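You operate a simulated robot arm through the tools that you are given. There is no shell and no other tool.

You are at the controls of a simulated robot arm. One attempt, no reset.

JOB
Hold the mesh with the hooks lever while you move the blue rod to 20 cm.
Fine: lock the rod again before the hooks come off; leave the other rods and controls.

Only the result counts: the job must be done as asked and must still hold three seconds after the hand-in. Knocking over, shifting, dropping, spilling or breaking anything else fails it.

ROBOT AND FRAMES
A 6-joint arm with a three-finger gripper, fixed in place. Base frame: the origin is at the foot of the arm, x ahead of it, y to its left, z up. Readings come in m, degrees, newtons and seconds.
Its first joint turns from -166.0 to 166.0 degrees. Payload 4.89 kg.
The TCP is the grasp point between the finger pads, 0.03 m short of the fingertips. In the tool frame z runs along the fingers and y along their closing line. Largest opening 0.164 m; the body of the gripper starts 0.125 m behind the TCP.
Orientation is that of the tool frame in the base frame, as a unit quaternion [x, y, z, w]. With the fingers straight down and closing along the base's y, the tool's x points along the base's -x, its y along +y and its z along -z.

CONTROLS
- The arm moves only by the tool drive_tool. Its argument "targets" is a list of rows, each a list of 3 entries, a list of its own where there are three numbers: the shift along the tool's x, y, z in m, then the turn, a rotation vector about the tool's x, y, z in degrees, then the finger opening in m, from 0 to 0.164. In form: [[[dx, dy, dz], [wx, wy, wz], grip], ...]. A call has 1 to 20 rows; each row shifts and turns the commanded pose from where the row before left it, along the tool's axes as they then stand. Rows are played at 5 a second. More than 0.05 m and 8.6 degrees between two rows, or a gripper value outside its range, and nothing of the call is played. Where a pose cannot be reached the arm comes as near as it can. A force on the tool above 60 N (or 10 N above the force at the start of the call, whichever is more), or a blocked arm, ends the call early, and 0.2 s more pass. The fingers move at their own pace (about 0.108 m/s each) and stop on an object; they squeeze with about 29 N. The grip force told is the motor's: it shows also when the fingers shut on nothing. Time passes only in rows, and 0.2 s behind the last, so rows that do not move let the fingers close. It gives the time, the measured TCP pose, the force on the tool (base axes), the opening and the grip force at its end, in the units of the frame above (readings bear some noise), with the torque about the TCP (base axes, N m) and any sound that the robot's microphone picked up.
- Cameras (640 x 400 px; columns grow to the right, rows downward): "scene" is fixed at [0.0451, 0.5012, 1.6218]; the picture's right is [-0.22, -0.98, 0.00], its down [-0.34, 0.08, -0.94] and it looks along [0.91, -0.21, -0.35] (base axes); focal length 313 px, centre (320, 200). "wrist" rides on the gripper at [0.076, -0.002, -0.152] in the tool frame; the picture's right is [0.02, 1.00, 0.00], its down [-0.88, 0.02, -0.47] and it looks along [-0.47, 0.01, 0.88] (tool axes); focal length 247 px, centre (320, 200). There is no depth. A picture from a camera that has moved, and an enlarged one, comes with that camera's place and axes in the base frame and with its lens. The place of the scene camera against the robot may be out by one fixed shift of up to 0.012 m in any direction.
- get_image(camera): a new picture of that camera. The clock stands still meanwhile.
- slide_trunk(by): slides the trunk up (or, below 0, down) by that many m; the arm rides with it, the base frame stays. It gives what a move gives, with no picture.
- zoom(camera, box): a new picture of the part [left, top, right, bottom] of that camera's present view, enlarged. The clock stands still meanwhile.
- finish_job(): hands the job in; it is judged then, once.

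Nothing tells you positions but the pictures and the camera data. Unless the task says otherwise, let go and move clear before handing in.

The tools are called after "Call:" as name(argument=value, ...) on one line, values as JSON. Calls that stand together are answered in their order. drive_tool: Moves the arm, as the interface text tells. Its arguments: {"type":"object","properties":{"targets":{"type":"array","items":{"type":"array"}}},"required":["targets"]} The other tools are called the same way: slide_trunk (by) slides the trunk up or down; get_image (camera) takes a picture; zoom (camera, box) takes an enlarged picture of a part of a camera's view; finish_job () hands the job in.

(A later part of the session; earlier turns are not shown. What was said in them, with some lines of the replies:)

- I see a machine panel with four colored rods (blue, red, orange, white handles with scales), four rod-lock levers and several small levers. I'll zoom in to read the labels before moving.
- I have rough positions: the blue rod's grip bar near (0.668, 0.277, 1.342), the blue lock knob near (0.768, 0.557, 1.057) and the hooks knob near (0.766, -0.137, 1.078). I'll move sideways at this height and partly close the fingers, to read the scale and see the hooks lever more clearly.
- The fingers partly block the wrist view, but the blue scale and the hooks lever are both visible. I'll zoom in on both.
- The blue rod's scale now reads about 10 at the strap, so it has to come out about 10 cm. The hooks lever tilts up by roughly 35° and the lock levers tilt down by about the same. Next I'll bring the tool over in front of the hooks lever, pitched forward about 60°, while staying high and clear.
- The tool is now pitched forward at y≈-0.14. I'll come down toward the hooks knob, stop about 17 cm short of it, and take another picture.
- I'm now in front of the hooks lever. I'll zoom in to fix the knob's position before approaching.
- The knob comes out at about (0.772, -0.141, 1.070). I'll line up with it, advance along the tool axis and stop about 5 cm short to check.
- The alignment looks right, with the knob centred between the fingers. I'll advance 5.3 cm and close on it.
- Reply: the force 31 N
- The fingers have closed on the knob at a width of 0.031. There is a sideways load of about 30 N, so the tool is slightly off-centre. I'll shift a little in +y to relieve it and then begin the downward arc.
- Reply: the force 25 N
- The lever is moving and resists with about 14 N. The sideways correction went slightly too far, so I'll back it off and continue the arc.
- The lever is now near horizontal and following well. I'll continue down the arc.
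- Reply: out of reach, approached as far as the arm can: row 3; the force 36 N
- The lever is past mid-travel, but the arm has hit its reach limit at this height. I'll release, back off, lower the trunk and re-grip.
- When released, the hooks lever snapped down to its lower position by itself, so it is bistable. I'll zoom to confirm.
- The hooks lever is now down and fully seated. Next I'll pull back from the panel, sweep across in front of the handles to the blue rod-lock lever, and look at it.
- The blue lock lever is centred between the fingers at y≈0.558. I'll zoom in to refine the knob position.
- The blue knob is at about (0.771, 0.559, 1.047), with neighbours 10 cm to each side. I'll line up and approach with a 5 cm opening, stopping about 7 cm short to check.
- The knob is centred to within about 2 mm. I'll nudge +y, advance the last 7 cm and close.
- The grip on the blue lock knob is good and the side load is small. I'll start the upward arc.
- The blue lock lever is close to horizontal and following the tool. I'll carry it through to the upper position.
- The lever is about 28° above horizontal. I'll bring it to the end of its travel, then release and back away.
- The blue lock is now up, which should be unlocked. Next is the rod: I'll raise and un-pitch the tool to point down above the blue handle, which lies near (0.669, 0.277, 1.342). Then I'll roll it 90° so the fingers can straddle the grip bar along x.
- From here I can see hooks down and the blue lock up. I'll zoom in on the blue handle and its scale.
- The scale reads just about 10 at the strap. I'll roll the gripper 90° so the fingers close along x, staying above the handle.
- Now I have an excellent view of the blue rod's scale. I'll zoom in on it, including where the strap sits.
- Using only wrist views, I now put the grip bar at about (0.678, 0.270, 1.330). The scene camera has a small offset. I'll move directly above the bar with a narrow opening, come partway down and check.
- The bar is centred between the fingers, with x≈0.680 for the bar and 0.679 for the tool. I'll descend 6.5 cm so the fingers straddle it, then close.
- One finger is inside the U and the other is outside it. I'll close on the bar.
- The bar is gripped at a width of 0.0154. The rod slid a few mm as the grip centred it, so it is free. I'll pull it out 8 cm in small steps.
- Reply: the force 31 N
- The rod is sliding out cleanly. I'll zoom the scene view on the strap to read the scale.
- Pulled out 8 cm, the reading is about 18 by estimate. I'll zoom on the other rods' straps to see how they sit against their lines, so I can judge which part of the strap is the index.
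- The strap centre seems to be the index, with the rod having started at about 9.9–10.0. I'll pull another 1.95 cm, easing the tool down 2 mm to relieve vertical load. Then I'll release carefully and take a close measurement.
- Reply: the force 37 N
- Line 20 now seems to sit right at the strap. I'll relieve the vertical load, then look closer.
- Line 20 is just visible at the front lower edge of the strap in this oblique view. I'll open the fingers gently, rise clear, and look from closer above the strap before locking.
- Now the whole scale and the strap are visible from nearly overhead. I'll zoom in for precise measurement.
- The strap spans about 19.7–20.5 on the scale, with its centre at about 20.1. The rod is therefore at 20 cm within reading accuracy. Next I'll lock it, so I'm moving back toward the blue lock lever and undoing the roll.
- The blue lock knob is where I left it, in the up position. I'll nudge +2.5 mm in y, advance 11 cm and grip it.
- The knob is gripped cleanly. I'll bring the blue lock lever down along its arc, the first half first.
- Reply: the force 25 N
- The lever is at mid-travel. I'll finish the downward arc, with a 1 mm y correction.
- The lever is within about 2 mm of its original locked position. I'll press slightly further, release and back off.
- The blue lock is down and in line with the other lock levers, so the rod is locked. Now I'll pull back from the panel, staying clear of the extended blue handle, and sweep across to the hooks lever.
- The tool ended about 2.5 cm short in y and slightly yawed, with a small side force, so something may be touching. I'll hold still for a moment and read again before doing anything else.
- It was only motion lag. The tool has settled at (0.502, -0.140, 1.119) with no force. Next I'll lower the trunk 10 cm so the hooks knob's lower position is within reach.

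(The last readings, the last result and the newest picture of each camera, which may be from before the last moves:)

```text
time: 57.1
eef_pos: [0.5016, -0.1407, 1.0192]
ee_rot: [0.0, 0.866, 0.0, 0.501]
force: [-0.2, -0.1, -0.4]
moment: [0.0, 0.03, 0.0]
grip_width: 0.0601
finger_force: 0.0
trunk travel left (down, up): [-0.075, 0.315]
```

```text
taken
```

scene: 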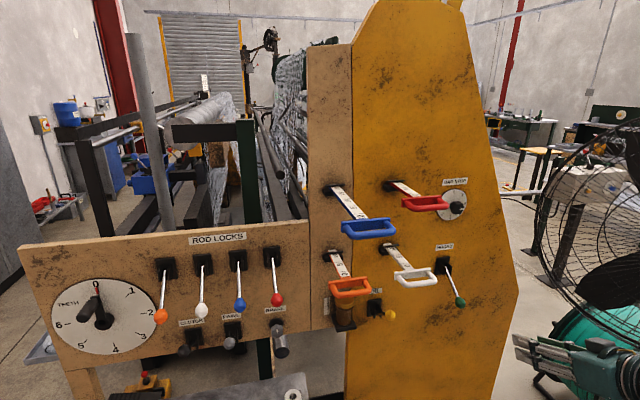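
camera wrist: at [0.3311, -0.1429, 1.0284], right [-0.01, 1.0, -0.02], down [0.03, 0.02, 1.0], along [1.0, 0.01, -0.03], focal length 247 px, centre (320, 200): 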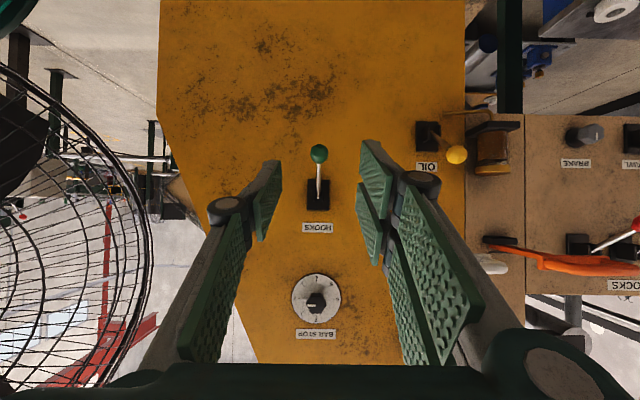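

The trunk is lowered and everything else is unchanged. Before taking the hooks off, I'll confirm the rod reading and lock in the scene view and measure the hooks knob.

Call:
zoom(camera="scene", box=[325, 178, 346, 192])

Call:
zoom(camera="scene", box=[140, 230, 300, 330])

Call:
zoom(camera="wrist", box=[270, 120, 370, 240])

```text
16.00 times, centred on (336, 185) of scene
camera zoom: at [0.0451, 0.5012, 1.6218], right [-0.22, -0.98, 0.0], down [-0.34, 0.08, -0.94], along [0.91, -0.21, -0.35], focal length 5005 px, centre (72, 440)
```

zoom: 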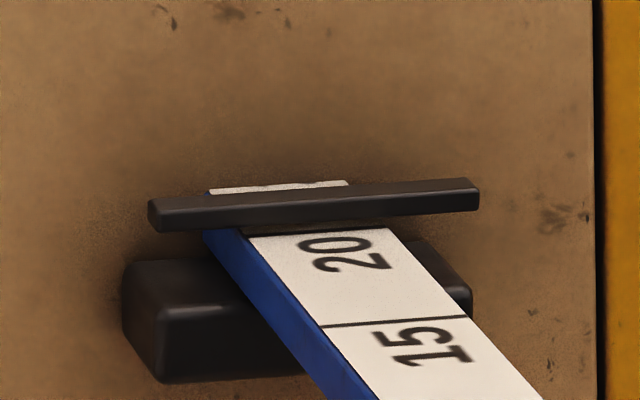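

```text
4.00 times, centred on (220, 280) of scene
camera zoom: at [0.0451, 0.5012, 1.6218], right [-0.22, -0.98, 0.0], down [-0.34, 0.08, -0.94], along [0.91, -0.21, -0.35], focal length 1251 px, centre (720, -120)
```

zoom: 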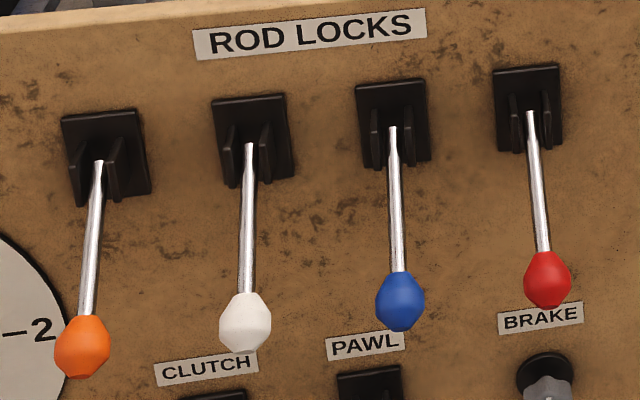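

```text
3.33 times, centred on (320, 180) of wrist
camera zoom: at [0.3311, -0.1429, 1.0284], right [-0.01, 1.0, -0.02], down [0.03, 0.02, 1.0], along [1.0, 0.01, -0.03], focal length 823 px, centre (320, 267)
```

zoom: 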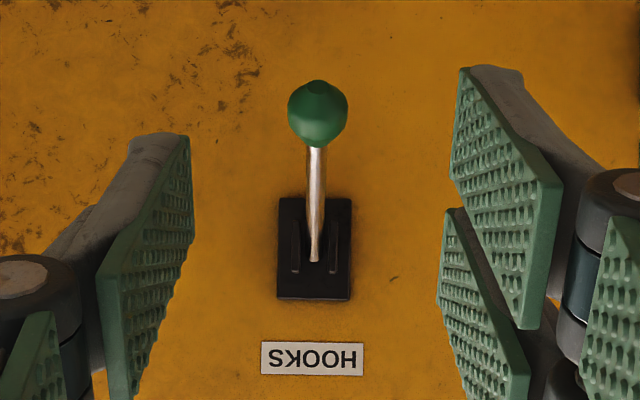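

The rod still reads 20 at the strap and the blue lock is down. Now I'll approach the hooks knob at about (0.771, -0.139, 0.933), stopping about 8 cm short.

Call:
drive_tool(targets=[[[-0.01186, 0.0003, 0.038], [0, 0, 0], 0.06], [[-0.01186, 0.0003, 0.038], [0, 0, 0], 0.06], [[-0.01186, 0.0003, 0.038], [0, 0, 0], 0.06], [[-0.01186, 0.0003, 0.038], [0, 0, 0], 0.06], [[-0.01186, 0.0003, 0.038], [0, 0, 0], 0.06], [[0, 0, 0], [0, 0, 0], 0.06]])

Call:
get_image(camera="wrist")

```text
time: 58.5
eef_pos: [0.6946, -0.1384, 0.9747]
ee_rot: [0.001, 0.866, 0.0, 0.5]
force: [-0.4, -0.6, 1.0]
moment: [0.04, -0.01, -0.01]
grip_width: 0.0601
finger_force: 0.1
trunk travel left (down, up): [-0.075, 0.315]
```

```text
taken
camera wrist: at [0.5234, -0.1407, 0.9846], right [-0.01, 1.0, -0.02], down [0.03, 0.02, 1.0], along [1.0, 0.01, -0.03], focal length 247 px, centre (320, 200)
```

wrist: 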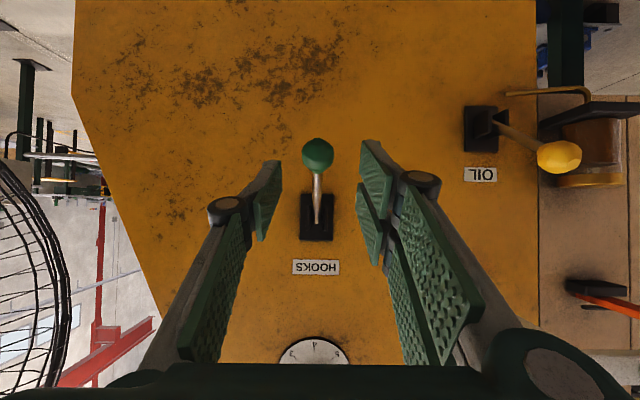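

Call:
drive_tool(targets=[[[-0.0008, 0, 0.03], [0, 0, 0], 0.06], [[-0.0008, 0, 0.03], [0, 0, 0], 0.06], [[0, 0, 0.026], [0, 0, 0], 0.06], [[0, 0, 0], [0, 0, 0], 0.04], [[0, 0, 0], [0, 0, 0], 0.0], [[0, 0, 0], [0, 0, 0], 0.0]])

Call:
get_image(camera="wrist")

```text
time: 60.0
eef_pos: [0.7725, -0.1398, 0.9343]
ee_rot: [0.001, 0.866, -0.002, 0.501]
force: [-4.6, -25.8, -4.3]
moment: [0.33, 0.1, -0.09]
grip_width: 0.0305
finger_force: 44.6
trunk travel left (down, up): [-0.075, 0.315]
stopped in row 6: the force on the tool passed its limit at 62 N (the readings are from after the stop); the commanded pose is now the measured one
```

```text
taken
camera wrist: at [0.6016, -0.1422, 0.9438], right [-0.01, 1.0, -0.02], down [0.03, 0.02, 1.0], along [1.0, 0.01, -0.03], focal length 247 px, centre (320, 200)
```

wrist: 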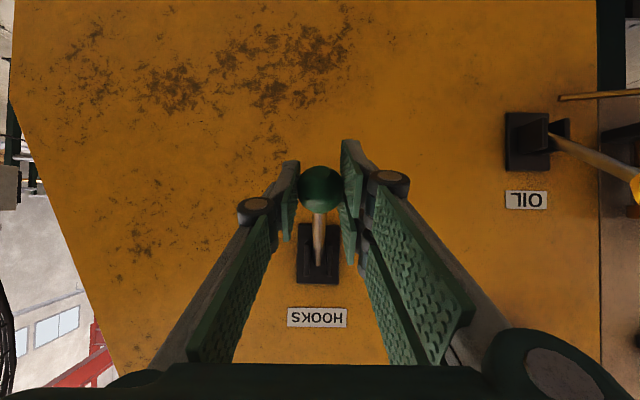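

The knob is gripped, with a side load of about 26 N toward -y. I'll shift slightly in -y to relieve it before moving the lever.

Call:
drive_tool(targets=[[[0, -0.0015, 0], [0, 0, 0], 0.0], [[0, 0, 0], [0, 0, 0], 0.0]])

```text
time: 60.6
eef_pos: [0.7719, -0.1409, 0.9337]
ee_rot: [0.001, 0.865, -0.002, 0.501]
force: [-9.0, -21.7, -7.5]
moment: [-0.08, -0.08, -0.26]
grip_width: 0.0304
finger_force: 44.4
trunk travel left (down, up): [-0.075, 0.315]
```

Still some load, so I'll shift a little more and start the upward arc.

Call:
drive_tool(targets=[[[0, -0.0015, 0], [0, 0, 0], 0.0], [[-0.0069, 0, -0.0128], [0, 0, 0], 0.0], [[-0.0084, 0, -0.0118], [0, 0, 0], 0.0], [[0, 0, 0], [0, 0, 0], 0.0]])

Call:
get_image(camera="wrist")

```text
time: 61.6
eef_pos: [0.759, -0.1404, 0.9607]
ee_rot: [0.002, 0.865, -0.002, 0.501]
force: [5.0, -4.2, -6.1]
moment: [0.26, 0.36, -0.19]
grip_width: 0.0303
finger_force: 45.0
trunk travel left (down, up): [-0.075, 0.315]
```

```text
taken
camera wrist: at [0.588, -0.1426, 0.9694], right [-0.01, 1.0, -0.02], down [0.03, 0.02, 1.0], along [1.0, 0.01, -0.03], focal length 247 px, centre (320, 200)
```

wrist: 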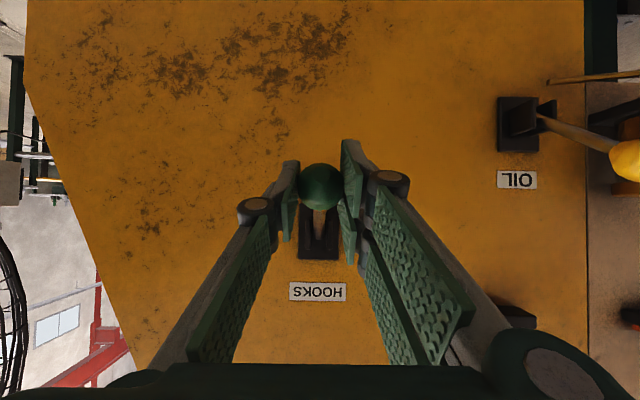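

The lever is following with low forces. I'll continue upward through mid-travel.

Call:
drive_tool(targets=[[[-0.00975, 0, -0.0107], [0, 0, 0], 0.0], [[-0.011, 0, -0.00935], [0, 0, 0], 0.0], [[-0.0121, 0, -0.00805], [0, 0, 0], 0.0], [[-0.013, 0, -0.00645], [0, 0, 0], 0.0], [[0, 0, 0], [0, 0, 0], 0.0]])

Call:
get_image(camera="wrist")

```text
time: 62.8
eef_pos: [0.7517, -0.1405, 1.0196]
ee_rot: [0.001, 0.866, -0.001, 0.5]
force: [-15.9, 8.5, -7.9]
moment: [0.13, 1.11, -0.04]
grip_width: 0.0311
finger_force: 45.0
trunk travel left (down, up): [-0.075, 0.315]
```

```text
taken
camera wrist: at [0.5805, -0.1424, 1.0275], right [-0.01, 1.0, -0.02], down [0.03, 0.02, 1.0], along [1.0, 0.01, -0.03], focal length 247 px, centre (320, 200)
```

wrist: 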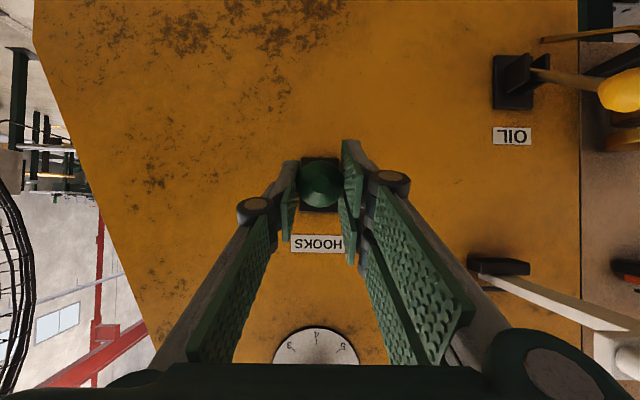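

The lever is past mid-travel. I'll finish the arc to the upper position.

Call:
drive_tool(targets=[[[-0.0131, 0, -0.0057], [0, 0, 0], 0.0], [[-0.01415, 0, -0.0031], [0, 0, 0], 0.0], [[-0.0144, 0, -0.0014], [0, 0, 0], 0.0], [[-0.0125, 0, 0.0004], [0, 0, 0], 0.0], [[0, 0, 0], [0, 0, 0], 0.0]])

Call:
get_image(camera="wrist")

```text
time: 64.0
eef_pos: [0.77, -0.1394, 1.0703]
ee_rot: [0.001, 0.865, -0.002, 0.501]
force: [-3.7, 21.8, -5.4]
moment: [0.04, 1.08, 0.12]
grip_width: 0.031
finger_force: 45.1
trunk travel left (down, up): [-0.075, 0.315]
```

```text
taken
camera wrist: at [0.5992, -0.1424, 1.0794], right [-0.01, 1.0, -0.02], down [0.03, 0.02, 1.0], along [1.0, 0.01, -0.03], focal length 247 px, centre (320, 200)
```

wrist: 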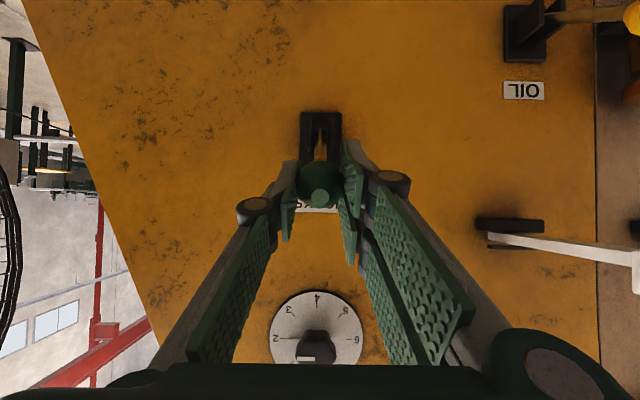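

The knob is back at its original upper position of (0.770, 1.070). I'll release and back off.

Call:
drive_tool(targets=[[[0, 0, 0], [0, 0, 0], 0.045], [[0, 0, 0], [0, 0, 0], 0.065], [[0, 0, -0.03], [0, 0, 0], 0.065], [[0, 0, -0.04], [0, 0, 0], 0.065], [[0, 0, -0.04], [0, 0, 0], 0.065], [[0, 0, -0.04], [0, 0, 0], 0.065], [[0.022, 0, -0.0408], [0, 0, 0], 0.065], [[0, 0, 0], [0, 0, 0], 0.065]])

Call:
get_image(camera="wrist")

Call:
get_image(camera="scene")

```text
time: 65.8
eef_pos: [0.5929, -0.1415, 1.1463]
ee_rot: [0.002, 0.866, -0.003, 0.5]
force: [0.2, -0.4, -1.1]
moment: [0.04, 0.02, 0.0]
grip_width: 0.065
finger_force: 0.1
trunk travel left (down, up): [-0.075, 0.315]
```

```text
taken
camera wrist: at [0.4213, -0.1428, 1.1559], right [-0.01, 1.0, -0.02], down [0.03, 0.02, 1.0], along [1.0, 0.01, -0.03], focal length 247 px, centre (320, 200)
```

wrist: 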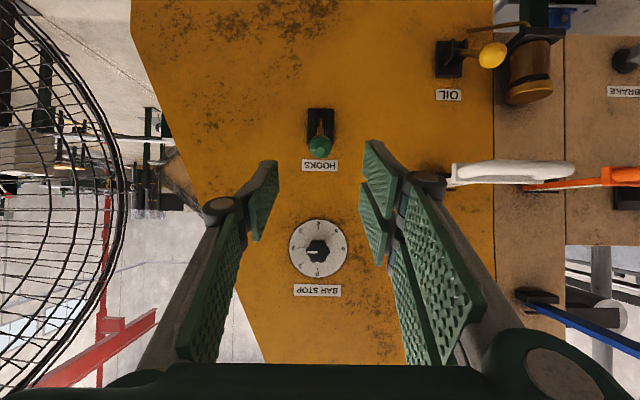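

```text
taken
```

scene: 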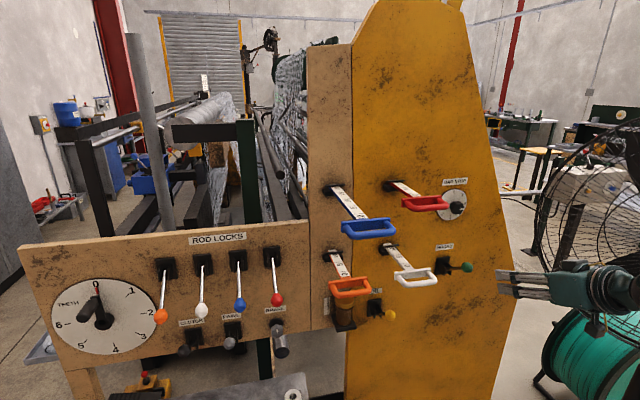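

The hooks lever is back up, the blue lock is down, and the blue rod is out. I'll do a final zoom check of all the controls before handing in.

Call:
zoom(camera="scene", box=[310, 160, 490, 330])

Call:
zoom(camera="scene", box=[140, 220, 320, 370])

Call:
zoom(camera="scene", box=[325, 178, 346, 192])

Call:
zoom(camera="scene", box=[420, 230, 490, 290])

```text
2.35 times, centred on (400, 245) of scene
camera zoom: at [0.0451, 0.5012, 1.6218], right [-0.22, -0.98, 0.0], down [-0.34, 0.08, -0.94], along [0.91, -0.21, -0.35], focal length 736 px, centre (132, 94)
```

zoom: 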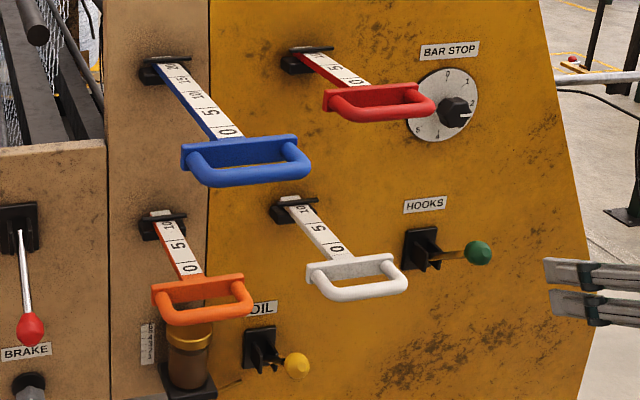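

```text
2.67 times, centred on (230, 295) of scene
camera zoom: at [0.0451, 0.5012, 1.6218], right [-0.22, -0.98, 0.0], down [-0.34, 0.08, -0.94], along [0.91, -0.21, -0.35], focal length 834 px, centre (560, -53)
```

zoom: 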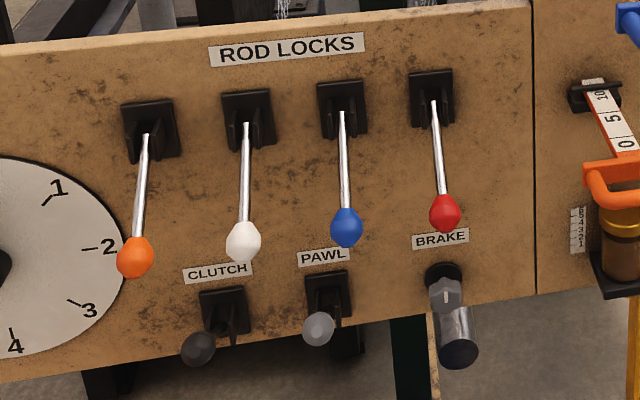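

```text
16.00 times, centred on (336, 185) of scene
camera zoom: at [0.0451, 0.5012, 1.6218], right [-0.22, -0.98, 0.0], down [-0.34, 0.08, -0.94], along [0.91, -0.21, -0.35], focal length 5005 px, centre (72, 440)
```

zoom: 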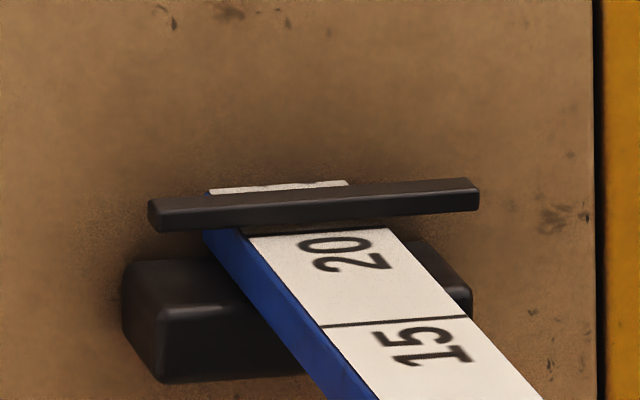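

```text
6.67 times, centred on (455, 260) of scene
camera zoom: at [0.0451, 0.5012, 1.6218], right [-0.22, -0.98, 0.0], down [-0.34, 0.08, -0.94], along [0.91, -0.21, -0.35], focal length 2086 px, centre (-580, -200)
```

zoom: 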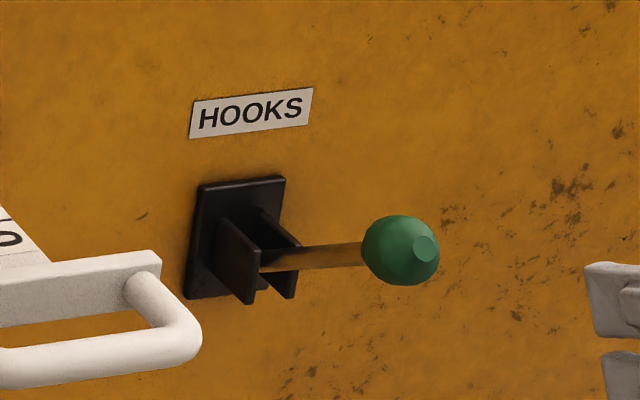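

The blue rod reads 20 at its strap and its lock is down. The hooks lever is back in its starting position, the other rods and controls look unchanged, and the gripper is open and clear. I'm handing in now.

Call:
finish_job()

```text
The job is handed in.
```

The blue rod is at 20 cm and locked, and the job is handed in. I don't have the verdict.

- **Order of work:** I put the hooks lever down, unlocked the blue rod, pulled it out and locked it again. Only then did I lift the hooks lever back to where it started. Nothing on the machine marks which position is "on". I took down to be on, since the lever started up.
- **Reading:** the strap over the scale covers about 19.7 to 20.5, with its centre near 20.1. I took the strap's centre as the reading point; read at its front edge, the rod is about 0.3 cm short.
- **Everything else:** the other rods, locks and controls looked unchanged in the last pictures. The gripper is open and clear of the panel. I lowered the trunk 10 cm to reach the hooks lever, and it is still down.
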